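You operate a simulated robot arm through the tools that you are given. There is no shell and no other tool. Be economical: measure what you need, move in short steps, check, and stop when the job is done.

You run a simulated two-armed robot. Do the job below in one go: nothing can be reset, and whatever is moved stays where it is left.

Task
Carry the long profile from the lane to the yellow table, then lock the side rail at 300 mm.
Fine: lay it straight along the table.

The check looks at the end state, three seconds after you hand in, the way a careful person would. Anything else that was tipped, shoved, dropped, spilled or broken makes it a failure.

Robot
Two 7-joint arms with two-finger grippers on one trunk, on a base that drives. Base frame: it is fixed to the floor where the robot stands at the start and does not move with it; the origin is under the middle of the robot, x ahead of it, y to its left, z up; the surface under the hand at the start is at about z = 101.1. Units: cm, rad, N and s.
The left shoulder is at the start at [6.3, 21.6, 117.2], the right one opposite. With the tool pointing down near the work surface each hand reaches from about 10 to 78 cm from the robot's upright axis, wherever it stands, measured 20 degrees to its own side. Places, roughly: box lever [290, 30, 100]; brake knob [30, -10, 90]; front lever [30, 20, 100]; gate knob [250, 10, 70]; rear lever [30, 10, 100]; side rail [80, -10, 110]; slim lever [80, 40, 110]; top of the yellow table [160, 160, 80]. Payload 3.18 kg a hand.
The TCP of each hand is the grasp point between the finger pads, 3 cm short of the fingertips. In the tool frame z runs along the fingers and y along their closing line. The gripper opens to 14.4 cm. The gripper's body begins 10.3 cm behind the TCP.
Orientation is told as [roll, pitch, yaw] about the base's x, y, z axes, in that order, counted from this pose: with the fingers straight down and closing along the base's y, the tool's x points along the base's -x, its y along +y and its z along -z.

Tools
- The arms move only by the tool arm_command. It takes "left_targets", "right_targets" or both (then of equal length, played together; a hand with none holds still); each is a list that holds one entry, the list of rows, each a list of 7 numbers: the turn, a rotation vector about the tool's x, y, z in units of 5 degrees (1.0 is 5 degrees), then the shift along the tool's x, y, z in units of 50 mm (1.0 is 50 mm), then the gripper command, from -1 (shut) to 1 (fully open), values between in proportion. In form: [[[ax, ay, az, x, y, z, claw], ...]]. A call has 1 to 10 rows; each row shifts and turns the commanded pose from where the row before left it, along the tool's axes as they then stand. A call with a number of a shift or a turn outside -1 to 1 is refused whole. Each row takes 0.2 s and may step no farther than 5 cm and 0.15 rad from the row before; otherwise, or with a gripper value out of range, the whole call is refused. A pose out of reach is approached as far as the arm can. The call stops where the force on the tool passes 40 N (or 10 N more than at its start, if that is more) or the arm is blocked; 0.2 s more then pass. The fingers move at their own pace and stop on an object; they squeeze with about 23 N. The grip force told is the motor's: it shows also when the fingers shut on nothing. Time passes only in rows, and 0.2 s behind the last, so rows that do not move let the fingers close. The reply holds the time, the measured pose of the TCP, the force on the tool along the base axes, the opening and the grip force, in the units named above and with some noise, with the torque about the TCP (base axes, N m) and any sound that the robot's microphone picked up, and new pictures: "views" is both (left out), scene, wrist or none (wrist: the cameras of the hands that moved).
- Cameras (640 x 400 px; columns grow to the right, rows downward): "scene" is now at [14.98, 1.8, 136.53]; the picture's right is [0.18, -0.98, 0.00], its down [-0.51, -0.10, -0.85] and it looks along [0.84, 0.16, -0.52] (base axes); focal length 214 px, centre (320, 200). "left" rides on the left gripper at [7.6, -1.6, -14.3] in its tool frame; the picture's right is [0.21, 0.98, 0.00], its down [-0.84, 0.18, -0.51] and it looks along [-0.50, 0.11, 0.86] (tool axes); focal length 218 px, centre (320, 200). "right" rides on the right gripper at [7.6, 1.6, -14.3] in its tool frame; the picture's right is [-0.21, 0.98, 0.00], its down [-0.84, -0.18, -0.51] and it looks along [-0.50, -0.11, 0.86] (tool axes); focal length 218 px, centre (320, 200).
- slide_trunk(by): slides the trunk up (or, below 0, down) by that many cm; the arms and the scene camera ride with it, the base frame stays. It gives what a move gives, with no picture.
- base_move(legs): drives the robot by 1 to 6 legs, each [ahead, left, turn to the left] in cm, cm and rad, along the robot's own axes; the way and the turn of a leg run together, so that a leg with both is an arc; at most 150 cm and 3.142 rad a leg. The arms and the cameras ride along, it lands a little off, and it stops where it bumps. It gives what a move gives, and a new picture of the scene camera.
- aim_head(pan, tilt): turns the head with the scene camera to pan (to the left, within 1.396 rad either way) and tilt (down, from -0.506 to 1.204), counted from straight ahead of the robot. It gives what a move gives, and a new picture of the scene camera.
- measure_at(camera, pixels): there is no depth. For up to 12 entries [column, row, z] of the newest picture of that camera ("zoom" is the newest enlarged one), the place [x, y] in the base frame at which the ray of that pixel passes the height z, good to about 0.2 cm. It takes no simulated time.
- close_up(camera, box): a new picture of the part [left, top, right, bottom] of that camera's present view, enlarged. It takes no simulated time.
- hand_in(): hands the job in; it is judged then, once.

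Go step by step. Measure first, check grasps and placings, and put right what went wrong. The budget is 80 turns and 260 pictures, counting those below and the enlarged ones. Unless the task says otherwise, let go and move clear before handing in, and close with one line.

The tools are called as a command line: name --argument value ..., lists and objects as JSON in quotes. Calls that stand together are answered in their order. arm_command: Moves the arms, as the interface text tells. Its arguments: {"type":"object","properties":{"left_targets":{"type":"array","items":{"type":"array","items":{"type":"array","items":{"type":"number"}}}},"right_targets":{"type":"array","items":{"type":"array","items":{"type":"array","items":{"type":"number"}}}},"views":{"type":"string","enum":["both","scene","wrist","none"]}},"required":[]} The other tools are called the same way: slide_trunk (by) slides the trunk up or down; base_move (legs) drives the base; aim_head (pan, tilt) turns the head that bears the scene camera; measure_at (camera, pixels) gives the place at which the rays of pixels pass given heights; close_up (camera, box) takes an enlarged picture of a part of a camera's view; hand_in () hands the job in.

At the start:

```text
t: 0.0
left_ee_pos: [29.78, 16.98, 137.78]
left_ee_rot: [-0.001, 0.001, 0.002]
left_contact_force: [-0.4, -0.7, -0.4]
left_torque: [0.05, -0.01, -0.01]
left_opening: 14.42
left_finger_force: 0.1
right_ee_pos: [40.99, -8.91, 135.51]
right_ee_rot: [-0.001, -0.001, 0.001]
right_contact_force: [-0.3, -0.1, -0.5]
right_torque: [-0.01, 0.0, -0.04]
right_opening: 14.4
right_finger_force: 0.0
trunk travel left (down, up): [-25.3, 11.6]
robot x, y, heading: [-0.33, -0.0, -0.002]
head pan, tilt: [0.185, 0.548]
```

scene: 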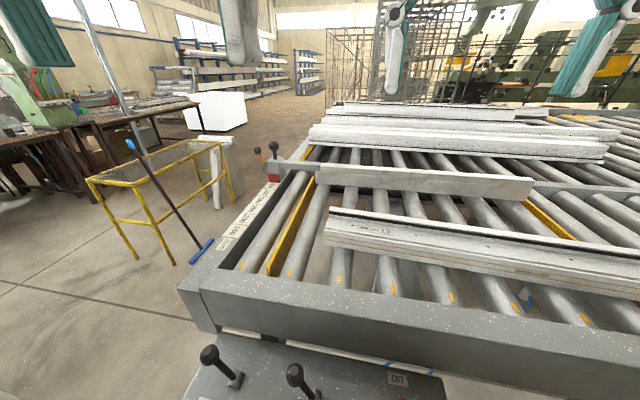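
right: 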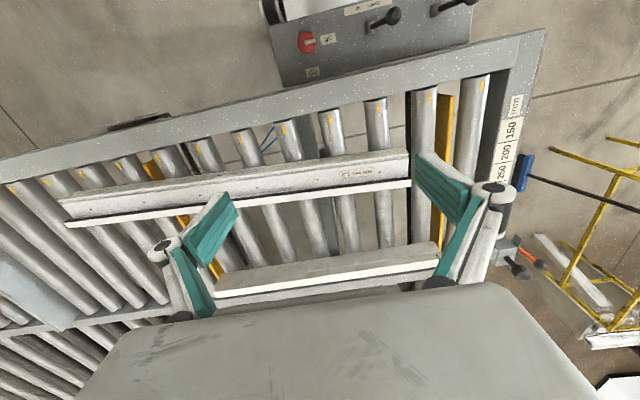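
left: 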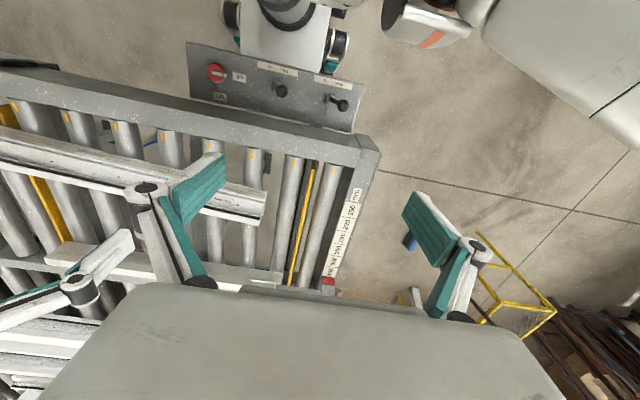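

The pictures show a roller lane with several profiles, a panel with knobs at the near edge, a mm scale on the left edge (near 250,220) and a yellow stand on the left. I enlarge a few parts before moving.

close_up --camera "scene" --box '[80, 130, 340, 290]'

close_up --camera "scene" --box '[300, 90, 640, 330]'

close_up --camera "left" --box '[180, 40, 400, 300]'

close_up --camera "right" --box '[420, 60, 640, 350]'

```text
2.46 times, centred on (210, 210) of scene
```

zoom: 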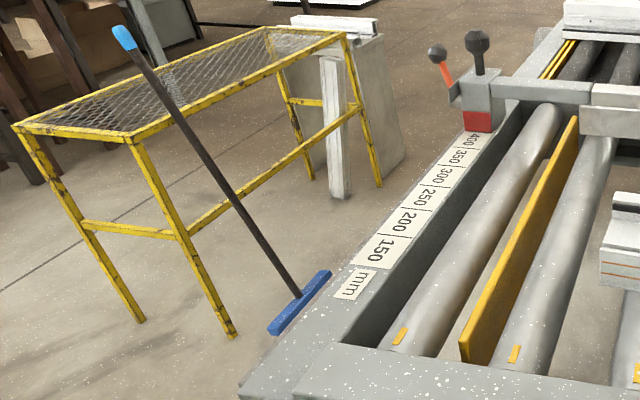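

```text
1.67 times, centred on (470, 210) of scene
```

zoom: 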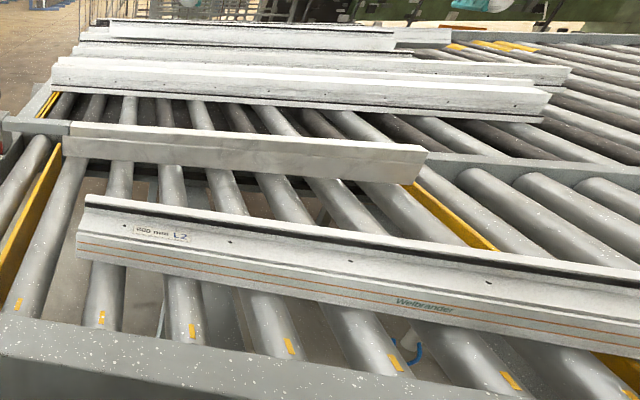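

```text
1.54 times, centred on (290, 170) of left
```

zoom: 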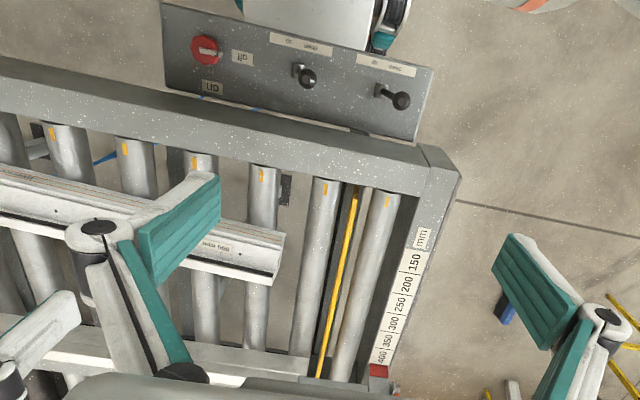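

```text
1.38 times, centred on (530, 205) of right
```

zoom: 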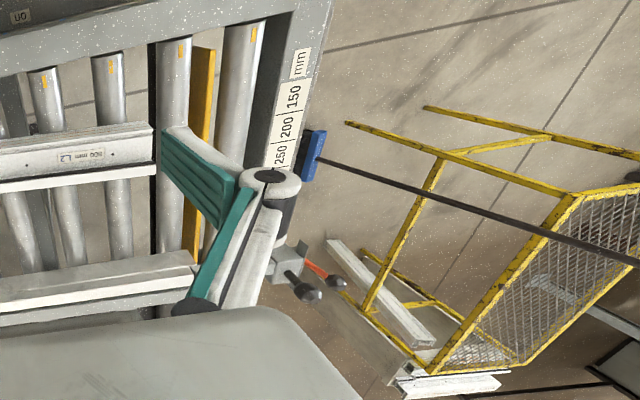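

The near profile carries a "…mm L2" label, and the rail carriage has a red end mark near 400 with two levers (zoom 440-490, 50-130). I tilt down to read the panel and see where everything stands.

aim_head --pan 0.0 --tilt 1.1

close_up --camera "left" --box '[185, 40, 365, 152]'

close_up --camera "right" --box '[260, 0, 480, 90]'

```text
t: 1.0
left_ee_pos: [29.73, 17.05, 137.84]
left_ee_rot: [-0.003, 0.0, 0.003]
left_contact_force: [0.1, 0.1, 0.2]
left_torque: [-0.01, -0.01, -0.02]
left_opening: 14.43
left_finger_force: 0.0
right_ee_pos: [40.86, -8.89, 135.55]
right_ee_rot: [-0.001, -0.001, -0.001]
right_contact_force: [-0.3, -0.3, -0.3]
right_torque: [0.01, -0.01, -0.02]
right_opening: 14.4
right_finger_force: 0.0
trunk travel left (down, up): [-25.3, 11.6]
robot x, y, heading: [-0.02, -0.24, 0.001]
head pan, tilt: [0.0, 1.1]
```

scene: 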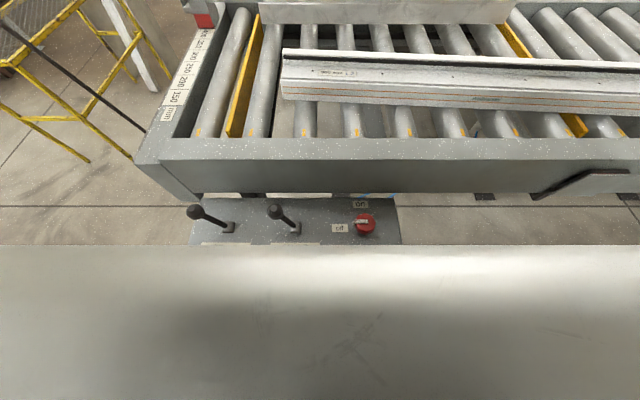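

```text
3.56 times, centred on (275, 96) of left
```

zoom: 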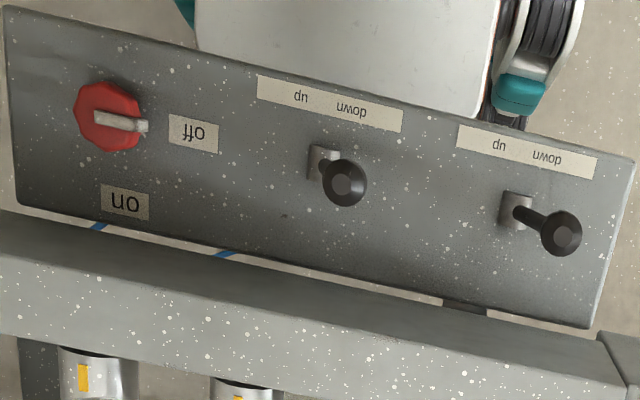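

```text
2.91 times, centred on (370, 45) of right
```

zoom: 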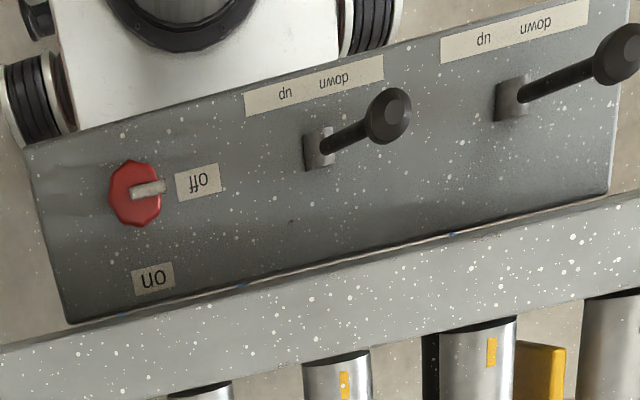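

The panel reads brake "off" (red knob), two up/down levers. Now I look at the rail carriage and the profile from a middle tilt.

aim_head --pan 0.35 --tilt 0.75

close_up --camera "scene" --box '[240, 60, 440, 185]'

close_up --camera "scene" --box '[380, 60, 640, 240]'

```text
t: 1.8
left_ee_pos: [29.72, 17.02, 137.87]
left_ee_rot: [-0.002, 0.001, 0.001]
left_contact_force: [0.1, 0.0, 0.5]
left_torque: [0.0, 0.0, 0.01]
left_opening: 14.41
left_finger_force: 0.0
right_ee_pos: [40.87, -8.97, 135.55]
right_ee_rot: [-0.001, 0.0, -0.002]
right_contact_force: [-0.7, -0.7, -0.1]
right_torque: [-0.03, 0.0, 0.0]
right_opening: 14.41
right_finger_force: 0.0
trunk travel left (down, up): [-25.3, 11.6]
robot x, y, heading: [-0.38, 0.22, -0.003]
head pan, tilt: [0.351, 0.75]
```

scene: 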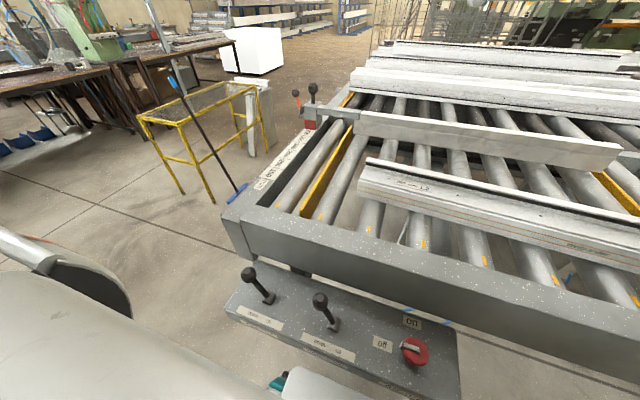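

```text
3.20 times, centred on (340, 122) of scene
```

zoom: 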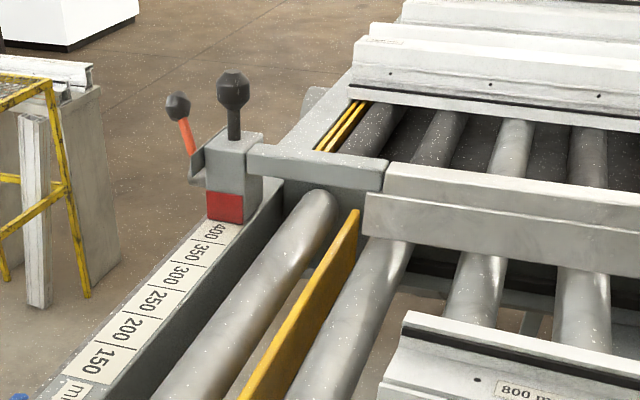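

```text
2.22 times, centred on (510, 150) of scene
```

zoom: 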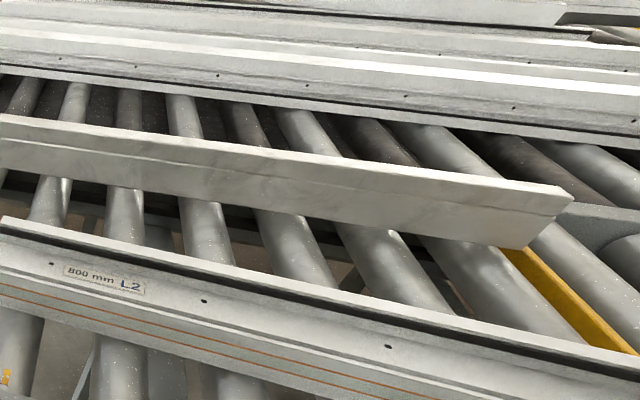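

The rail carriage's red end sits at about 400, with a black upright lever and an orange-stemmed lever; the profile is labelled 800 mm L2. I measure frame, scale, carriage, profile and table corners.

measure_at --camera "scene" --pixels '[[137, 118, 80], [176, 127, 80], [256, 88, 80], [220, 82, 80], [313, 88, 118], [296, 94, 114], [305, 127, 104], [362, 165, 108], [360, 183, 103], [240, 190, 101], [420, 325, 95], [600, 165, 108]]'

aim_head --pan -0.35 --tilt 0.75

close_up --camera "scene" --box '[80, 40, 560, 340]'

```text
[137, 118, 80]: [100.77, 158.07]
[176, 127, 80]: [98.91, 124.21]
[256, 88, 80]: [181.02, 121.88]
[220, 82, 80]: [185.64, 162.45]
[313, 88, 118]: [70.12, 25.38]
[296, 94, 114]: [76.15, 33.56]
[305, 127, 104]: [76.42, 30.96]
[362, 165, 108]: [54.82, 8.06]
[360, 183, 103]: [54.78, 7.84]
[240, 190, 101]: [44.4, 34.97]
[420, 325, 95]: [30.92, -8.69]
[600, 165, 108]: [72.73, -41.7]
```

```text
t: 2.9
left_ee_pos: [29.81, 16.98, 137.73]
left_ee_rot: [-0.001, 0.0, 0.002]
left_contact_force: [0.7, -0.1, -0.1]
left_torque: [0.04, 0.02, 0.01]
left_opening: 14.38
left_finger_force: 0.1
right_ee_pos: [40.91, -8.85, 135.49]
right_ee_rot: [0.0, 0.0, 0.0]
right_contact_force: [0.0, -0.2, 0.4]
right_torque: [-0.03, -0.03, 0.01]
right_opening: 14.39
right_finger_force: 0.0
trunk travel left (down, up): [-25.3, 11.6]
robot x, y, heading: [-0.15, 0.12, -0.0]
head pan, tilt: [-0.351, 0.75]
```

scene: 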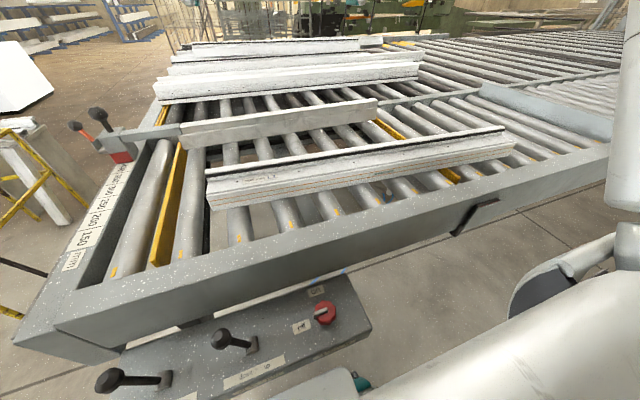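

```text
1.33 times, centred on (320, 190) of scene
```

zoom: 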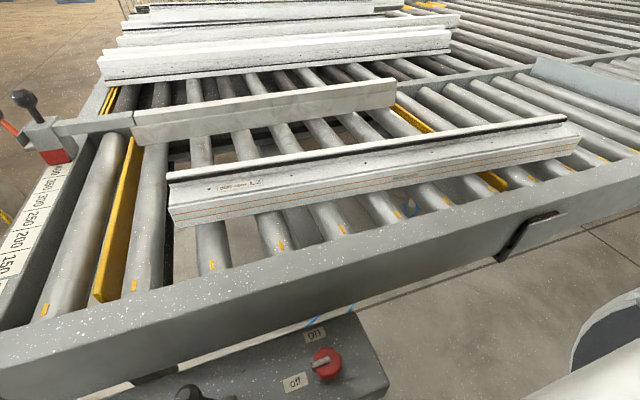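

The near profile spans (207,190) to (515,150) here; a pile of others lies behind the side rail. I measure their ends and lengths, and enlarge for detail.

measure_at --camera "scene" --pixels '[[207, 209, 101], [516, 150, 101], [206, 175, 108], [506, 131, 108], [213, 190, 104], [180, 148, 103], [378, 122, 103], [158, 104, 101], [420, 82, 101], [170, 75, 101], [422, 68, 101], [16, 345, 101]]'

close_up --camera "scene" --box '[190, 110, 370, 222]'

close_up --camera "scene" --box '[370, 100, 550, 212]'

close_up --camera "scene" --box '[140, 20, 440, 110]'

close_up --camera "right" --box '[40, 130, 440, 330]'

```text
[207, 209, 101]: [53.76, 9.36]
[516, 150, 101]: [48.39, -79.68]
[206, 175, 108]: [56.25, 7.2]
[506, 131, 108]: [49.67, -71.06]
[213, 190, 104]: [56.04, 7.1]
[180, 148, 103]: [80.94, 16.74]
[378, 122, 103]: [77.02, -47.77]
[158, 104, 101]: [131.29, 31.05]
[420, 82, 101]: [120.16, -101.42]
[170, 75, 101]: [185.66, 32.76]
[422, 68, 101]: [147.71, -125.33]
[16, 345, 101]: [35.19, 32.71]
```

```text
3.56 times, centred on (280, 166) of scene
```

zoom: 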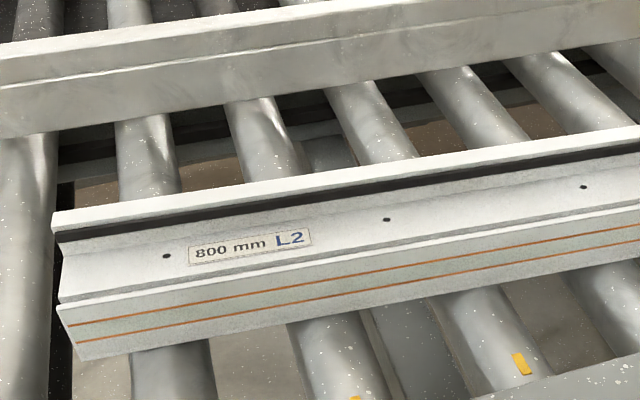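

```text
3.56 times, centred on (460, 156) of scene
```

zoom: 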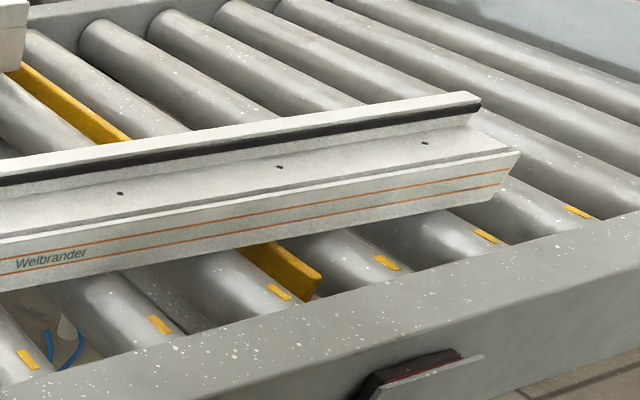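

```text
2.13 times, centred on (290, 65) of scene
```

zoom: 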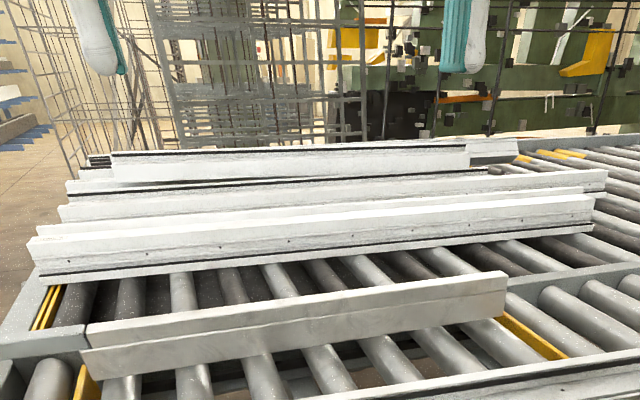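

```text
1.60 times, centred on (240, 230) of right
```

zoom: 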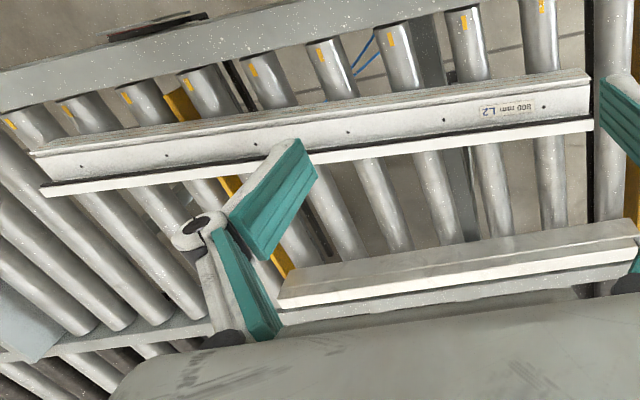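

The profile runs from about (56,7) to (50,-72), i.e. ~80 cm with a slight slant; its section is a block with a back lip. Now I look at the table and the broom next to it.

aim_head --pan 0.85 --tilt 0.5

close_up --camera "scene" --box '[240, 80, 560, 280]'

```text
t: 4.3
left_ee_pos: [29.72, 17.07, 137.86]
left_ee_rot: [-0.001, -0.002, 0.003]
left_contact_force: [1.2, -0.2, -0.1]
left_torque: [0.0, -0.01, 0.0]
left_opening: 14.43
left_finger_force: 0.0
right_ee_pos: [41.0, -8.9, 135.57]
right_ee_rot: [0.0, 0.001, 0.0]
right_contact_force: [0.3, 0.3, 0.1]
right_torque: [0.01, 0.01, 0.0]
right_opening: 14.38
right_finger_force: 0.1
trunk travel left (down, up): [-25.3, 11.6]
robot x, y, heading: [-0.15, 0.17, -0.003]
head pan, tilt: [0.85, 0.499]
```

scene: 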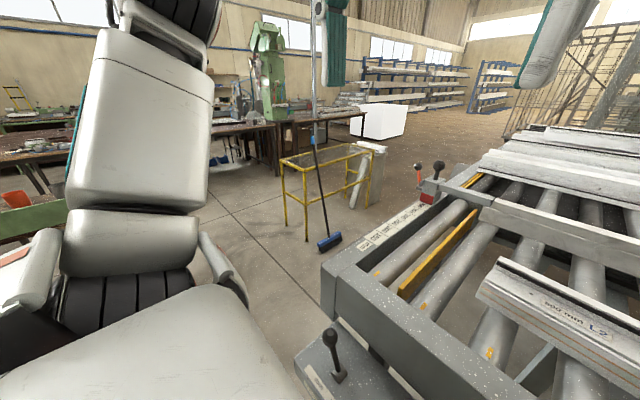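

```text
2.00 times, centred on (400, 180) of scene
```

zoom: 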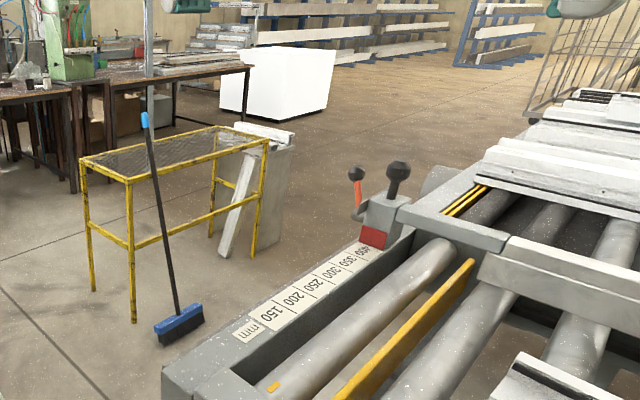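

The broom stands on the floor at (330,243) and leans on the table's near long edge at about (315,165). I measure table corners, legs and broom.

measure_at --camera "zoom" --pixels '[[81, 159, 80], [128, 181, 80], [267, 142, 80], [216, 127, 80], [135, 323, 0], [93, 291, 0], [254, 257, 0], [211, 235, 0], [158, 340, 0], [204, 325, 0], [157, 174, 80], [145, 118, 110]]'

close_up --camera "scene" --box '[270, 120, 400, 200]'

```text
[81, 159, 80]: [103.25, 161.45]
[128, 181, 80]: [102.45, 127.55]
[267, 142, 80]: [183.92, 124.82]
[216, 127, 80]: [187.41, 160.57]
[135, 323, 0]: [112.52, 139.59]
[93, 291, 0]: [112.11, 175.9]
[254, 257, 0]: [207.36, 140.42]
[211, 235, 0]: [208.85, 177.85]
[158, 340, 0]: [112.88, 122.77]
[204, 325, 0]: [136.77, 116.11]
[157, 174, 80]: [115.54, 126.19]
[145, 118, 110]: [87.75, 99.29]
```

```text
4.92 times, centred on (335, 160) of scene
```

zoom: 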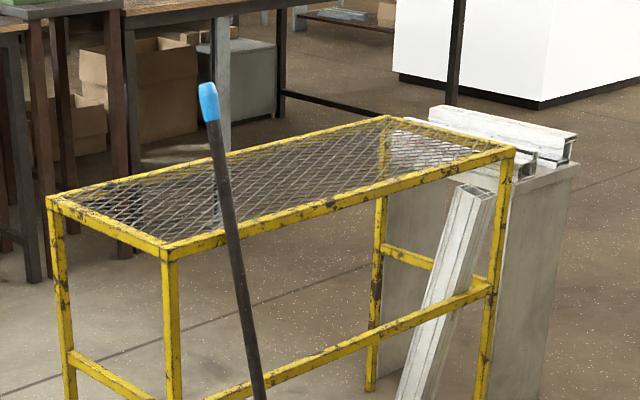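

Fitting table legs against the top gives a top at z≈74, spanning x 112–208, y 139–177; the broom foot is at about (125,119), its handle top near (127,148,97). I check how far the robot base reaches in the left wrist view and measure the profile in the right one.

measure_at --camera "left" --pixels '[[240, 62, 30], [325, 80, 30], [240, 62, 90], [325, 80, 90], [188, 42, 93], [352, 132, 93], [378, 152, 101], [408, 240, 3]]'

measure_at --camera "right" --pixels '[[408, 151, 105], [410, 176, 105], [411, 187, 108], [58, 204, 105], [66, 216, 105], [68, 227, 108], [408, 151, 101], [410, 176, 110], [411, 187, 101]]'

close_up --camera "right" --box '[300, 120, 460, 220]'

close_up --camera "left" --box '[0, 0, 400, 250]'

```text
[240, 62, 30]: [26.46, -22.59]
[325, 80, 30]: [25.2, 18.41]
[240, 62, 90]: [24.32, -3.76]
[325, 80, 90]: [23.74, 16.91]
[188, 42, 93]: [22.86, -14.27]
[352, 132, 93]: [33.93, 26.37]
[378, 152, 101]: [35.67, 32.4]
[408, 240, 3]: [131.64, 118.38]
```

```text
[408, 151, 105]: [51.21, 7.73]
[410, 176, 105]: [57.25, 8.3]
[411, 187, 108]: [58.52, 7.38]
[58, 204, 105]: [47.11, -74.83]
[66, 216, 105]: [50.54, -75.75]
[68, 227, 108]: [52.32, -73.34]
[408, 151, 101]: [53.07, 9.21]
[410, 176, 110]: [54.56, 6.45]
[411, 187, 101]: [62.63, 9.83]
```

```text
4.00 times, centred on (380, 170) of right
```

zoom: 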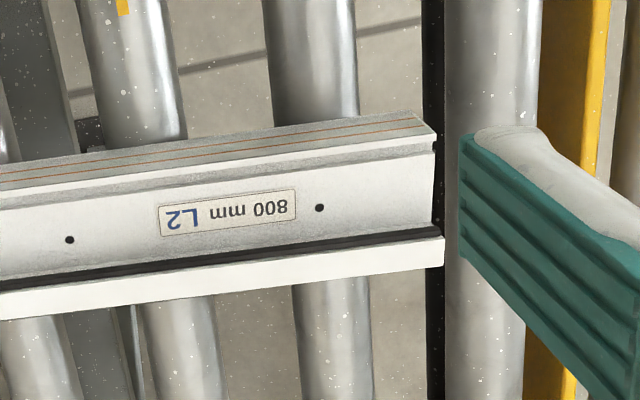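

```text
1.60 times, centred on (200, 125) of left
```

zoom: 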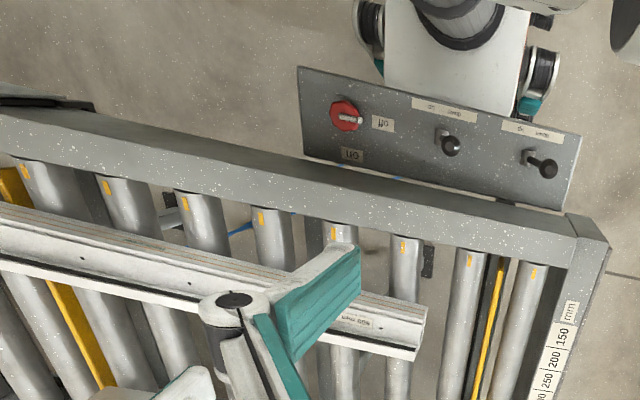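

The base front reaches about x=26 under the panel, ±25 wide; the profile is ~7.5 cm wide, top lip z≈108.5, slanted 4.4°, centre ≈(51.5,-32.5). I shift the robot right and turn it square to the profile.

aim_head --pan -0.7 --tilt 0.8

measure_at --camera "right" --pixels '[[108, 130, 95], [172, 114, 95]]'

```text
t: 5.9
left_ee_pos: [29.72, 16.96, 137.86]
left_ee_rot: [-0.001, 0.0, 0.001]
left_contact_force: [0.0, 0.6, -0.2]
left_torque: [-0.01, 0.02, -0.01]
left_opening: 14.41
left_finger_force: 0.0
right_ee_pos: [41.06, -8.95, 135.46]
right_ee_rot: [-0.001, 0.001, 0.001]
right_contact_force: [0.0, 0.6, 0.4]
right_torque: [-0.04, 0.01, -0.03]
right_opening: 14.41
right_finger_force: 0.1
trunk travel left (down, up): [-25.3, 11.6]
robot x, y, heading: [0.22, 0.12, 0.0]
head pan, tilt: [-0.7, 0.799]
```

scene: 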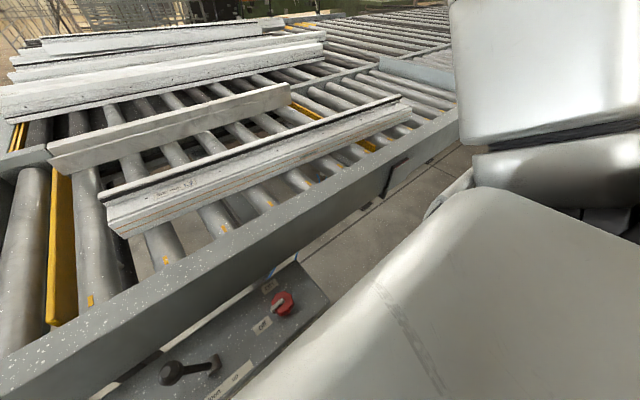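

```text
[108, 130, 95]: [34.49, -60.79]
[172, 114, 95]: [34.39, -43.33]
```

The side flap sits at x≥34, y -43 to -61, ahead of the base front, so a sideways drive is safe. I move back 4, right 28 and turn -0.077.

base_move --legs '[[-4, -28.5, -0.077]]'

aim_head --pan 0.0 --tilt 0.75

```text
t: 9.0
left_ee_pos: [25.81, -13.86, 137.78]
left_ee_rot: [-0.001, 0.0, -0.076]
left_contact_force: [0.0, 0.1, -0.2]
left_torque: [0.02, 0.0, 0.0]
left_opening: 14.39
left_finger_force: 0.1
right_ee_pos: [34.98, -40.57, 135.56]
right_ee_rot: [-0.001, 0.0, -0.08]
right_contact_force: [-0.6, 0.0, -0.4]
right_torque: [0.0, -0.01, 0.0]
right_opening: 14.4
right_finger_force: 0.1
trunk travel left (down, up): [-25.3, 11.6]
robot x, y, heading: [-5.08, -28.72, -0.079]
head pan, tilt: [-0.7, 0.799]
```

scene: 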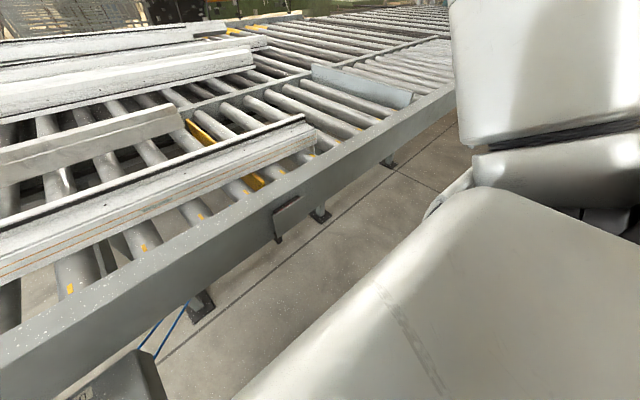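

```text
t: 10.1
left_ee_pos: [25.89, -13.87, 137.66]
left_ee_rot: [0.0, 0.0, -0.076]
left_contact_force: [1.1, 0.2, 0.0]
left_torque: [-0.02, -0.01, 0.0]
left_opening: 14.38
left_finger_force: 0.0
right_ee_pos: [34.93, -40.6, 135.6]
right_ee_rot: [0.0, 0.0, -0.079]
right_contact_force: [-0.3, -0.6, -0.3]
right_torque: [0.01, 0.0, -0.03]
right_opening: 14.42
right_finger_force: 0.0
trunk travel left (down, up): [-25.3, 11.6]
robot x, y, heading: [-5.42, -28.4, -0.079]
head pan, tilt: [0.0, 0.75]
```

scene: 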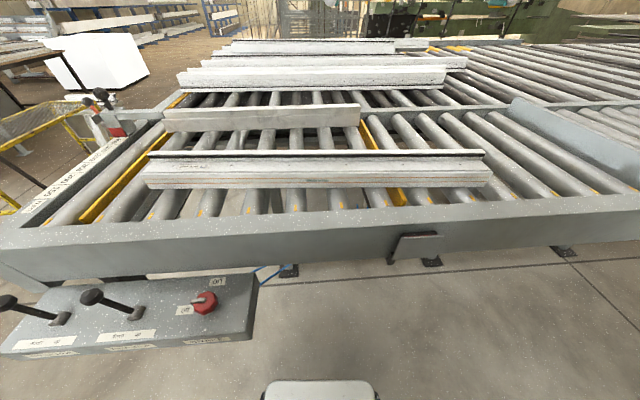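

The robot now faces the profile squarely (front edge nearly level, (148,188) to (491,184)). I turn both hands to close across the profile, 9 rows each now, and measure the ends.

measure_at --camera "scene" --pixels '[[148, 188, 101.1], [491, 184, 101.1], [147, 172, 106], [491, 170, 106], [149, 154, 108.5], [484, 150, 108.5], [430, 205, 101], [430, 195, 101]]'

arm_command --left_targets '[[[0, 0, -1, 0, 0, 0, 1], [0, 0, -1, 0, 0, 0, 1], [0, 0, -1, 0, 0, 0, 1], [0, 0, -1, 0, 0, 0, 1], [0, 0, -1, 0, 0, 0, 1], [0, 0, -1, 0, 0, 0, 1], [0, 0, -1, 0, 0, 0, 1], [0, 0, -1, 0, 0, 0, 1], [0, 0, -1, 0, 0, 0, 1]]]' --right_targets '[[[0, 0, 1, 0, 0, 0, 1], [0, 0, 1, 0, 0, 0, 1], [0, 0, 1, 0, 0, 0, 1], [0, 0, 1, 0, 0, 0, 1], [0, 0, 1, 0, 0, 0, 1], [0, 0, 1, 0, 0, 0, 1], [0, 0, 1, 0, 0, 0, 1], [0, 0, 1, 0, 0, 0, 1], [0, 0, 1, 0, 0, 0, 1]]]' --views "none"

arm_command --left_targets '[[[0, 0, -1, 0, 0, 0, 1], [0, 0, -1, 0, 0, 0, 1], [0, 0, -1, 0, 0, 0, 1], [0, 0, -1, 0, 0, 0, 1], [0, 0, -1, 0, 0, 0, 1], [0, 0, -1, 0, 0, 0, 1], [0, 0, -1, 0, 0, 0, 1], [0, 0, -1, 0, 0, 0, 1], [0, 0, -1, 0, 0, 0, 1]]]' --right_targets '[[[0, 0, 1, 0, 0, 0, 1], [0, 0, 1, 0, 0, 0, 1], [0, 0, 1, 0, 0, 0, 1], [0, 0, 1, 0, 0, 0, 1], [0, 0, 1, 0, 0, 0, 1], [0, 0, 1, 0, 0, 0, 1], [0, 0, 1, 0, 0, 0, 1], [0, 0, 1, 0, 0, 0, 1], [0, 0, 1, 0, 0, 0, 1]]]' --views "both"

```text
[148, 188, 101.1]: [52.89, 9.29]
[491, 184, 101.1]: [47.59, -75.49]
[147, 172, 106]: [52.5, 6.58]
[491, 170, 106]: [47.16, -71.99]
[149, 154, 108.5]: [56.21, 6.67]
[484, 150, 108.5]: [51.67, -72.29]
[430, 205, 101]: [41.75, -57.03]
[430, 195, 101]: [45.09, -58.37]
```

```text
t: 12.1
left_ee_pos: [25.73, -13.94, 137.85]
left_ee_rot: [-0.003, 0.002, 0.71]
left_contact_force: [0.8, -0.1, 0.2]
left_torque: [0.02, 0.02, -0.02]
left_opening: 14.39
left_finger_force: 0.0
right_ee_pos: [34.9, -40.55, 135.51]
right_ee_rot: [0.0, -0.001, -0.867]
right_contact_force: [0.8, -0.5, 0.4]
right_torque: [0.01, -0.01, 0.0]
right_opening: 14.4
right_finger_force: 0.1
trunk travel left (down, up): [-25.3, 11.6]
robot x, y, heading: [-5.23, -28.65, -0.073]
head pan, tilt: [0.0, 0.75]
```

```text
t: 14.1
left_ee_pos: [25.83, -13.91, 137.78]
left_ee_rot: [0.001, 0.001, 1.497]
left_contact_force: [0.4, 0.8, 0.3]
left_torque: [-0.01, 0.0, 0.01]
left_opening: 14.4
left_finger_force: 0.1
right_ee_pos: [34.88, -40.55, 135.55]
right_ee_rot: [0.0, 0.001, -1.649]
right_contact_force: [0.3, 0.5, -0.2]
right_torque: [0.01, 0.02, 0.0]
right_opening: 14.41
right_finger_force: 0.0
trunk travel left (down, up): [-25.3, 11.6]
robot x, y, heading: [-4.99, -28.27, -0.078]
head pan, tilt: [0.0, 0.75]
```

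scene: 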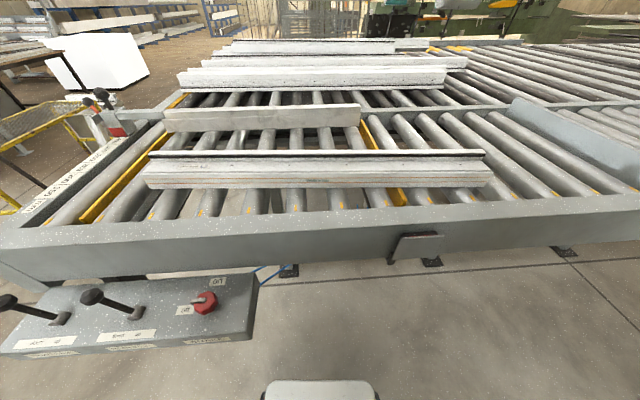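
right: 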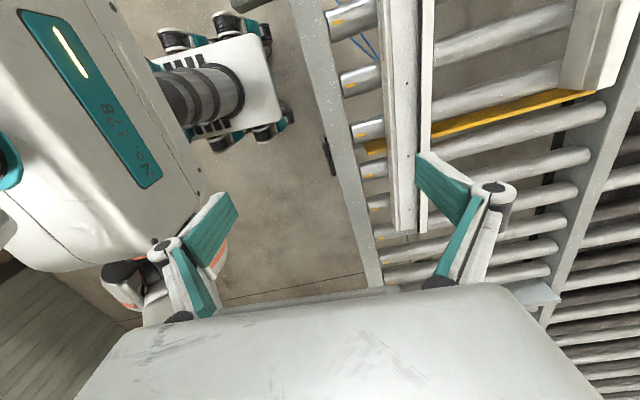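
left: 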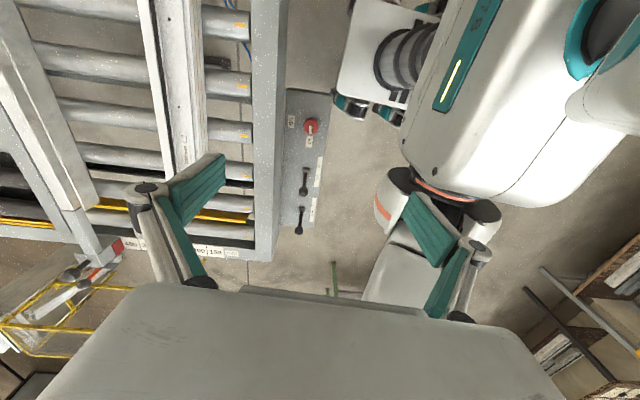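

Both hands turned fine (yaw 1.50 and -1.65, cameras inward). I bring them over the profile at z≈122, 20 cm either side of its middle.

arm_command --left_targets '[[[0, 0, 0, -0.086, -0.801, 0.451, 1], [0, 0, 0, -0.086, -0.801, 0.451, 1], [0, 0, 0, -0.086, -0.801, 0.451, 1], [0, 0, 0, -0.086, -0.801, 0.451, 1], [0, 0, 0, -0.086, -0.801, 0.451, 1], [0, 0, 0, -0.086, -0.801, 0.451, 1], [0, 0, 0, -0.086, -0.801, 0.451, 1]]]' --right_targets '[[[0, 0, 0, -0.32, 0.486, 0.386, 1], [0, 0, 0, -0.32, 0.486, 0.386, 1], [0, 0, 0, -0.32, 0.486, 0.386, 1], [0, 0, 0, -0.32, 0.486, 0.386, 1], [0, 0, 0, -0.32, 0.486, 0.386, 1], [0, 0, 0, -0.32, 0.486, 0.386, 1], [0, 0, 0, -0.32, 0.486, 0.386, 1]]]'

```text
t: 15.7
left_ee_pos: [54.02, -13.07, 121.42]
left_ee_rot: [0.001, 0.001, 1.494]
left_contact_force: [0.4, 0.2, -0.6]
left_torque: [0.03, 0.04, 0.0]
left_opening: 14.41
left_finger_force: 0.1
right_ee_pos: [51.36, -53.32, 121.67]
right_ee_rot: [-0.001, 0.0, -1.649]
right_contact_force: [0.3, -0.3, -0.6]
right_torque: [0.05, 0.13, 0.01]
right_opening: 14.41
right_finger_force: 0.1
trunk travel left (down, up): [-25.3, 11.6]
robot x, y, heading: [-4.82, -28.46, -0.077]
head pan, tilt: [0.0, 0.75]
```

scene: 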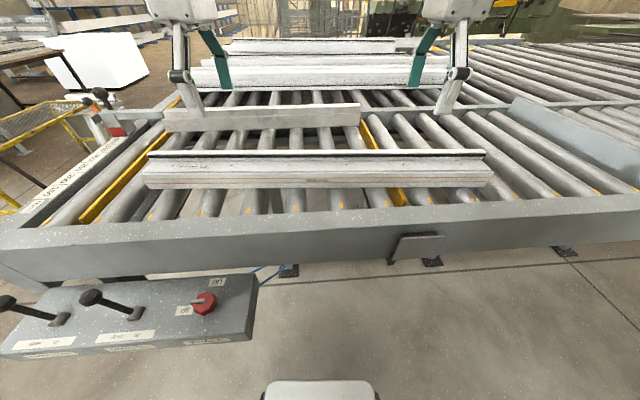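
right: 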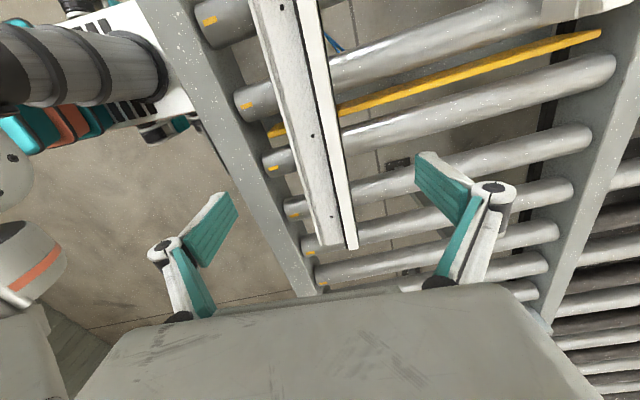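
left: 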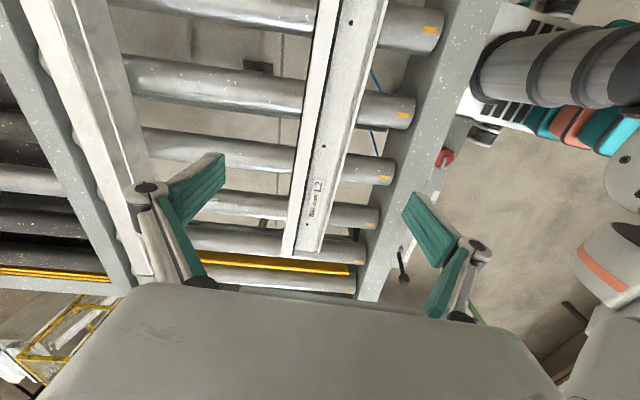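

The profile lies between the fingers in both wrist views (ends at (355,248) right, (283-320,255) left). I measure its edges near the hands.

measure_at --camera "left" --pixels '[[281, 255, 108.5], [295, 256, 108.5], [320, 253, 106], [312, 40, 108.5], [330, 40, 108.5], [377, 40, 106]]'

measure_at --camera "right" --pixels '[[358, 247, 108.5], [346, 249, 108.5], [318, 244, 106], [327, 60, 108.5], [312, 60, 108.5], [262, 40, 106]]'

close_up --camera "left" --box '[220, 120, 420, 290]'

close_up --camera "right" --box '[220, 120, 420, 290]'

```text
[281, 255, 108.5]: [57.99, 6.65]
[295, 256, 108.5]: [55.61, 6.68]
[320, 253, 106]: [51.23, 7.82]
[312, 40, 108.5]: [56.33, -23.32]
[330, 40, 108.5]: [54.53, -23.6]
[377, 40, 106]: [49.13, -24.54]
```

```text
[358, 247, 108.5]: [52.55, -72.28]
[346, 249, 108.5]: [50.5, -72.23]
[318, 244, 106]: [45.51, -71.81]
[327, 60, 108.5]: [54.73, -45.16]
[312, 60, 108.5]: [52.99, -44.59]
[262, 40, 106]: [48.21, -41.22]
```

```text
2.35 times, centred on (320, 205) of left
```

zoom: 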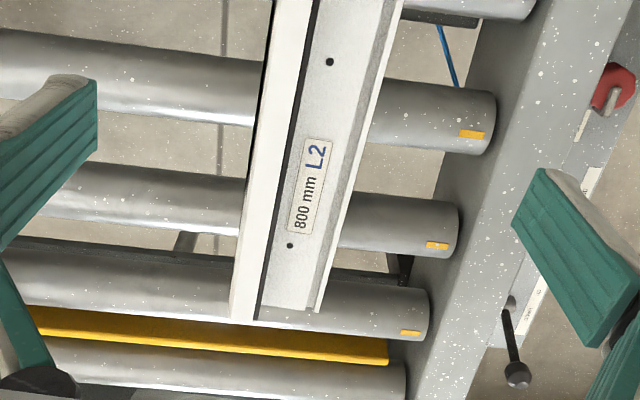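

```text
2.35 times, centred on (320, 205) of right
```

zoom: 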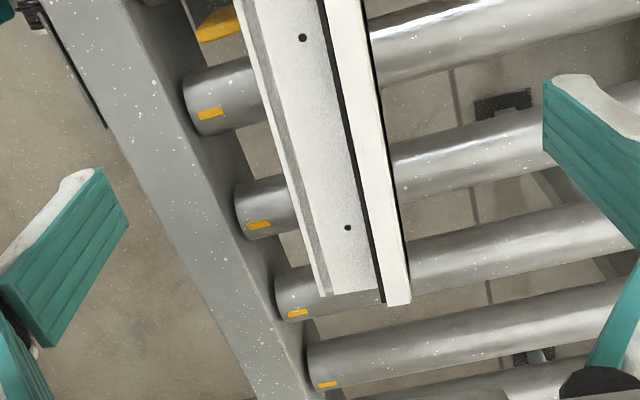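

The profile is 6.7 cm wide, its midline at x≈53.2 under the left hand and 50.4 under the right, so I shift each ~0.9 toward me, narrow the fingers to ~10.5 and go down to TCP z≈105.5.

arm_command --left_targets '[[[0, 0, 0, 0, 0.16, 0, 0.46], [0, 0, 0, 0, 0, 0.8, 0.46], [0, 0, 0, 0, 0, 0.8, 0.46], [0, 0, 0, 0, 0, 0.8, 0.46], [0, 0, 0, 0, 0, 0.4, 0.46], [0, 0, 0, 0, 0, 0.38, 0.46]]]' --right_targets '[[[0, 0, 0, 0, -0.19, 0, 0.46], [0, 0, 0, 0, 0, 0.8, 0.46], [0, 0, 0, 0, 0, 0.8, 0.46], [0, 0, 0, 0, 0, 0.8, 0.46], [0, 0, 0, 0, 0, 0.4, 0.46], [0, 0, 0, 0, 0, 0.43, 0.46]]]'

```text
t: 17.1
left_ee_pos: [53.24, -13.0, 106.06]
left_ee_rot: [0.002, 0.002, 1.494]
left_contact_force: [-0.2, -0.2, -0.3]
left_torque: [-0.01, 0.04, -0.03]
left_opening: 10.49
left_finger_force: 0.0
right_ee_pos: [50.24, -52.99, 105.79]
right_ee_rot: [0.001, 0.0, -1.649]
right_contact_force: [0.1, 0.9, 0.7]
right_torque: [0.04, 0.04, 0.0]
right_opening: 10.5
right_finger_force: 0.1
trunk travel left (down, up): [-25.3, 11.6]
robot x, y, heading: [-5.13, -28.19, -0.076]
head pan, tilt: [0.0, 0.75]
```

scene: 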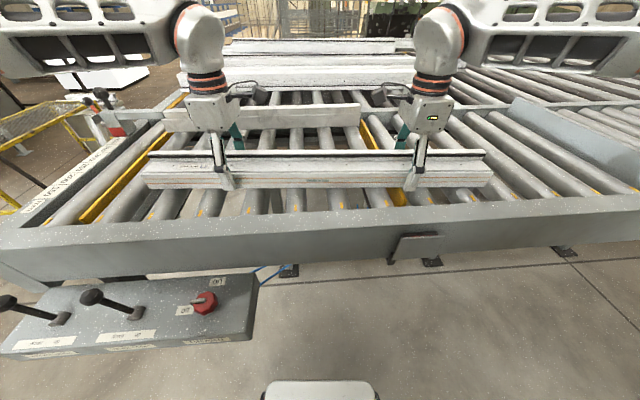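
right: 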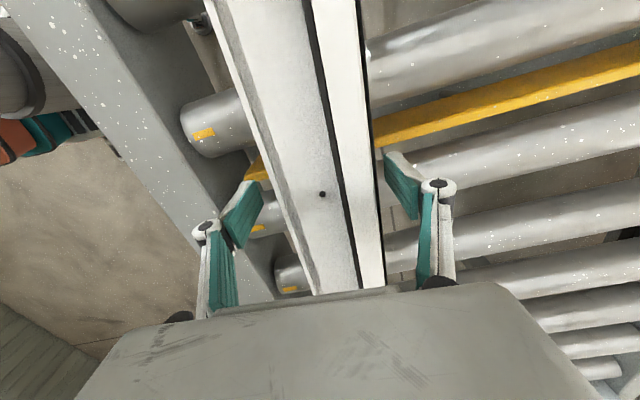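
left: 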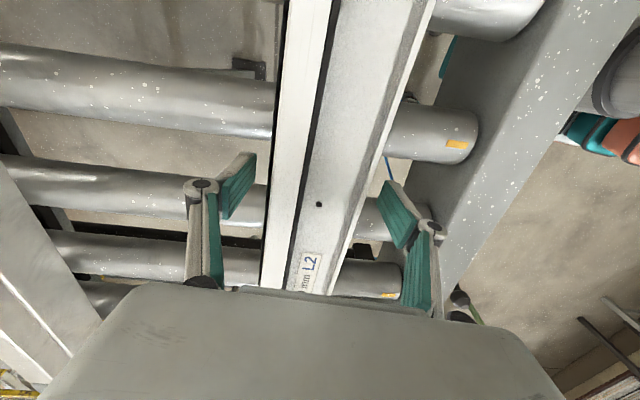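

Both hands straddle the profile evenly with no contact force. I lower ~0.9 more and close.

arm_command --left_targets '[[[0, 0, 0, 0, 0, 0.2, 0.46], [0, 0, 0, 0, 0, 0, -1], [0, 0, 0, 0, 0, 0, -1], [0, 0, 0, 0, 0, 0, -1], [0, 0, 0, 0, 0, 0, -1]]]' --right_targets '[[[0, 0, 0, 0, 0, 0.15, 0.46], [0, 0, 0, 0, 0, 0, -1], [0, 0, 0, 0, 0, 0, -1], [0, 0, 0, 0, 0, 0, -1], [0, 0, 0, 0, 0, 0, -1]]]'

```text
t: 18.3
left_ee_pos: [53.27, -13.03, 105.23]
left_ee_rot: [0.002, 0.002, 1.494]
left_contact_force: [-2.0, 0.3, -0.3]
left_torque: [-0.25, -0.18, -0.37]
left_opening: 6.97
left_finger_force: 22.9
right_ee_pos: [50.09, -53.03, 105.03]
right_ee_rot: [0.0, 0.0, -1.65]
right_contact_force: [3.1, -1.0, 2.1]
right_torque: [0.31, -0.13, -0.17]
right_opening: 6.96
right_finger_force: 23.0
trunk travel left (down, up): [-25.3, 11.6]
robot x, y, heading: [-4.98, -28.9, -0.079]
head pan, tilt: [0.0, 0.75]
```

scene: 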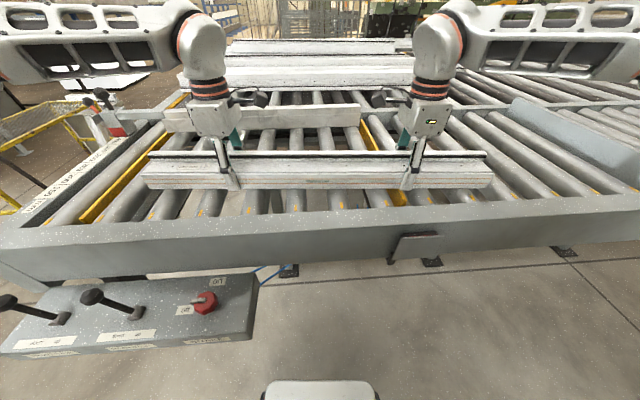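
right: 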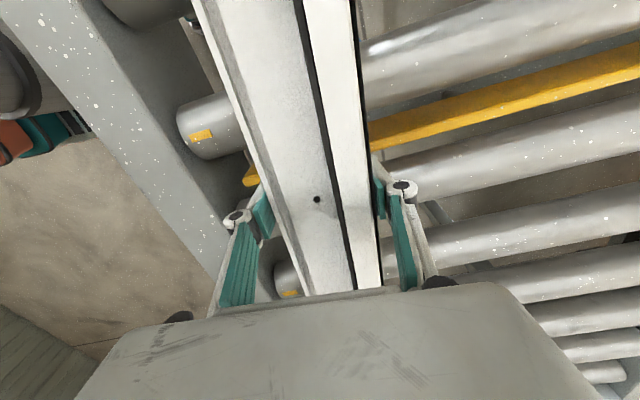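
left: 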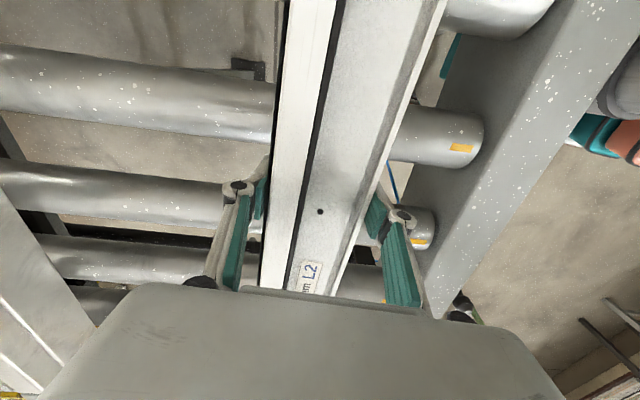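

Both hands grip at 6.97 cm with 23 N. I lift 5 cm slowly and check the load.

arm_command --left_targets '[[[0, 0, 0, 0, 0, -0.2, -1], [0, 0, 0, 0, 0, -0.4, -1], [0, 0, 0, 0, 0, -0.4, -1], [0, 0, 0, 0, 0, 0, -1]]]' --right_targets '[[[0, 0, 0, 0, 0, -0.2, -1], [0, 0, 0, 0, 0, -0.4, -1], [0, 0, 0, 0, 0, -0.4, -1], [0, 0, 0, 0, 0, 0, -1]]]' --views "scene"

```text
t: 19.3
left_ee_pos: [53.43, -12.94, 110.09]
left_ee_rot: [0.003, 0.003, 1.494]
left_contact_force: [-3.8, -1.3, -4.2]
left_torque: [-0.21, 0.15, -0.8]
left_opening: 6.96
left_finger_force: 22.4
right_ee_pos: [50.08, -52.98, 109.95]
right_ee_rot: [-0.001, 0.0, -1.65]
right_contact_force: [5.0, 1.4, -5.4]
right_torque: [-0.12, -0.01, -0.76]
right_opening: 6.98
right_finger_force: 22.3
trunk travel left (down, up): [-25.3, 11.6]
robot x, y, heading: [-4.94, -28.82, -0.077]
head pan, tilt: [0.0, 0.75]
```

scene: 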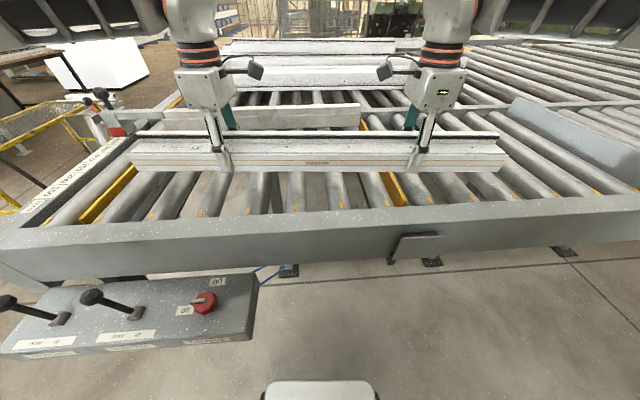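

The load is only ~10 N in all and the grip holds. I lift another 18 cm.

arm_command --left_targets '[[[0, 0, 0, 0, 0, -0.6, -1], [0, 0, 0, 0, 0, -0.6, -1], [0, 0, 0, 0, 0, -0.6, -1], [0, 0, 0, 0, 0, -0.6, -1], [0, 0, 0, 0, 0, -0.6, -1], [0, 0, 0, 0, 0, -0.6, -1], [0, 0, 0, 0, 0, 0, -1]]]' --right_targets '[[[0, 0, 0, 0, 0, -0.6, -1], [0, 0, 0, 0, 0, -0.6, -1], [0, 0, 0, 0, 0, -0.6, -1], [0, 0, 0, 0, 0, -0.6, -1], [0, 0, 0, 0, 0, -0.6, -1], [0, 0, 0, 0, 0, -0.6, -1], [0, 0, 0, 0, 0, 0, -1]]]' --views "scene"

aim_head --pan 1.3 --tilt 0.5

```text
t: 20.9
left_ee_pos: [53.51, -13.06, 127.81]
left_ee_rot: [0.0, 0.004, 1.493]
left_contact_force: [-0.6, 9.1, -2.8]
left_torque: [-0.29, 0.06, -0.34]
left_opening: 6.96
left_finger_force: 23.1
right_ee_pos: [50.24, -53.03, 128.05]
right_ee_rot: [-0.003, -0.003, -1.65]
right_contact_force: [0.3, -10.3, -7.4]
right_torque: [-0.78, 0.14, -0.22]
right_opening: 6.97
right_finger_force: 23.0
trunk travel left (down, up): [-25.3, 11.6]
robot x, y, heading: [-4.64, -28.47, -0.081]
head pan, tilt: [0.0, 0.75]
```

scene: 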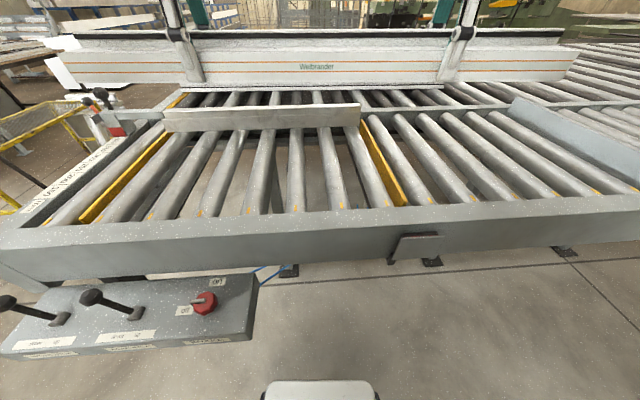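

```text
t: 22.4
left_ee_pos: [53.39, -13.09, 127.91]
left_ee_rot: [0.002, 0.002, 1.494]
left_contact_force: [-1.0, 17.1, -4.3]
left_torque: [0.41, 0.05, -0.42]
left_opening: 6.96
left_finger_force: 22.7
right_ee_pos: [50.01, -52.93, 128.12]
right_ee_rot: [0.0, 0.0, -1.649]
right_contact_force: [0.1, -16.4, -4.2]
right_torque: [-0.51, 0.03, -0.22]
right_opening: 6.98
right_finger_force: 23.2
trunk travel left (down, up): [-25.3, 11.6]
robot x, y, heading: [-4.93, -28.31, -0.079]
head pan, tilt: [1.3, 0.499]
```

scene: 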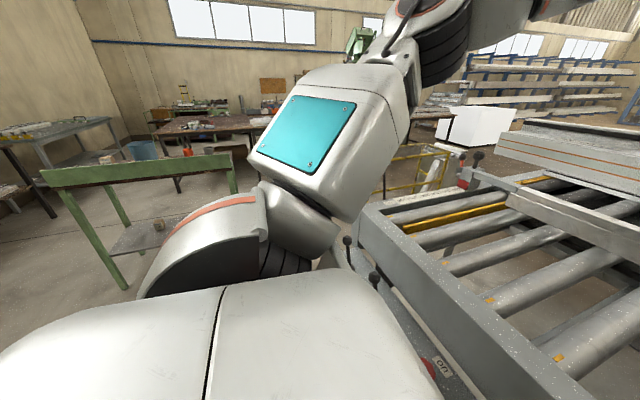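

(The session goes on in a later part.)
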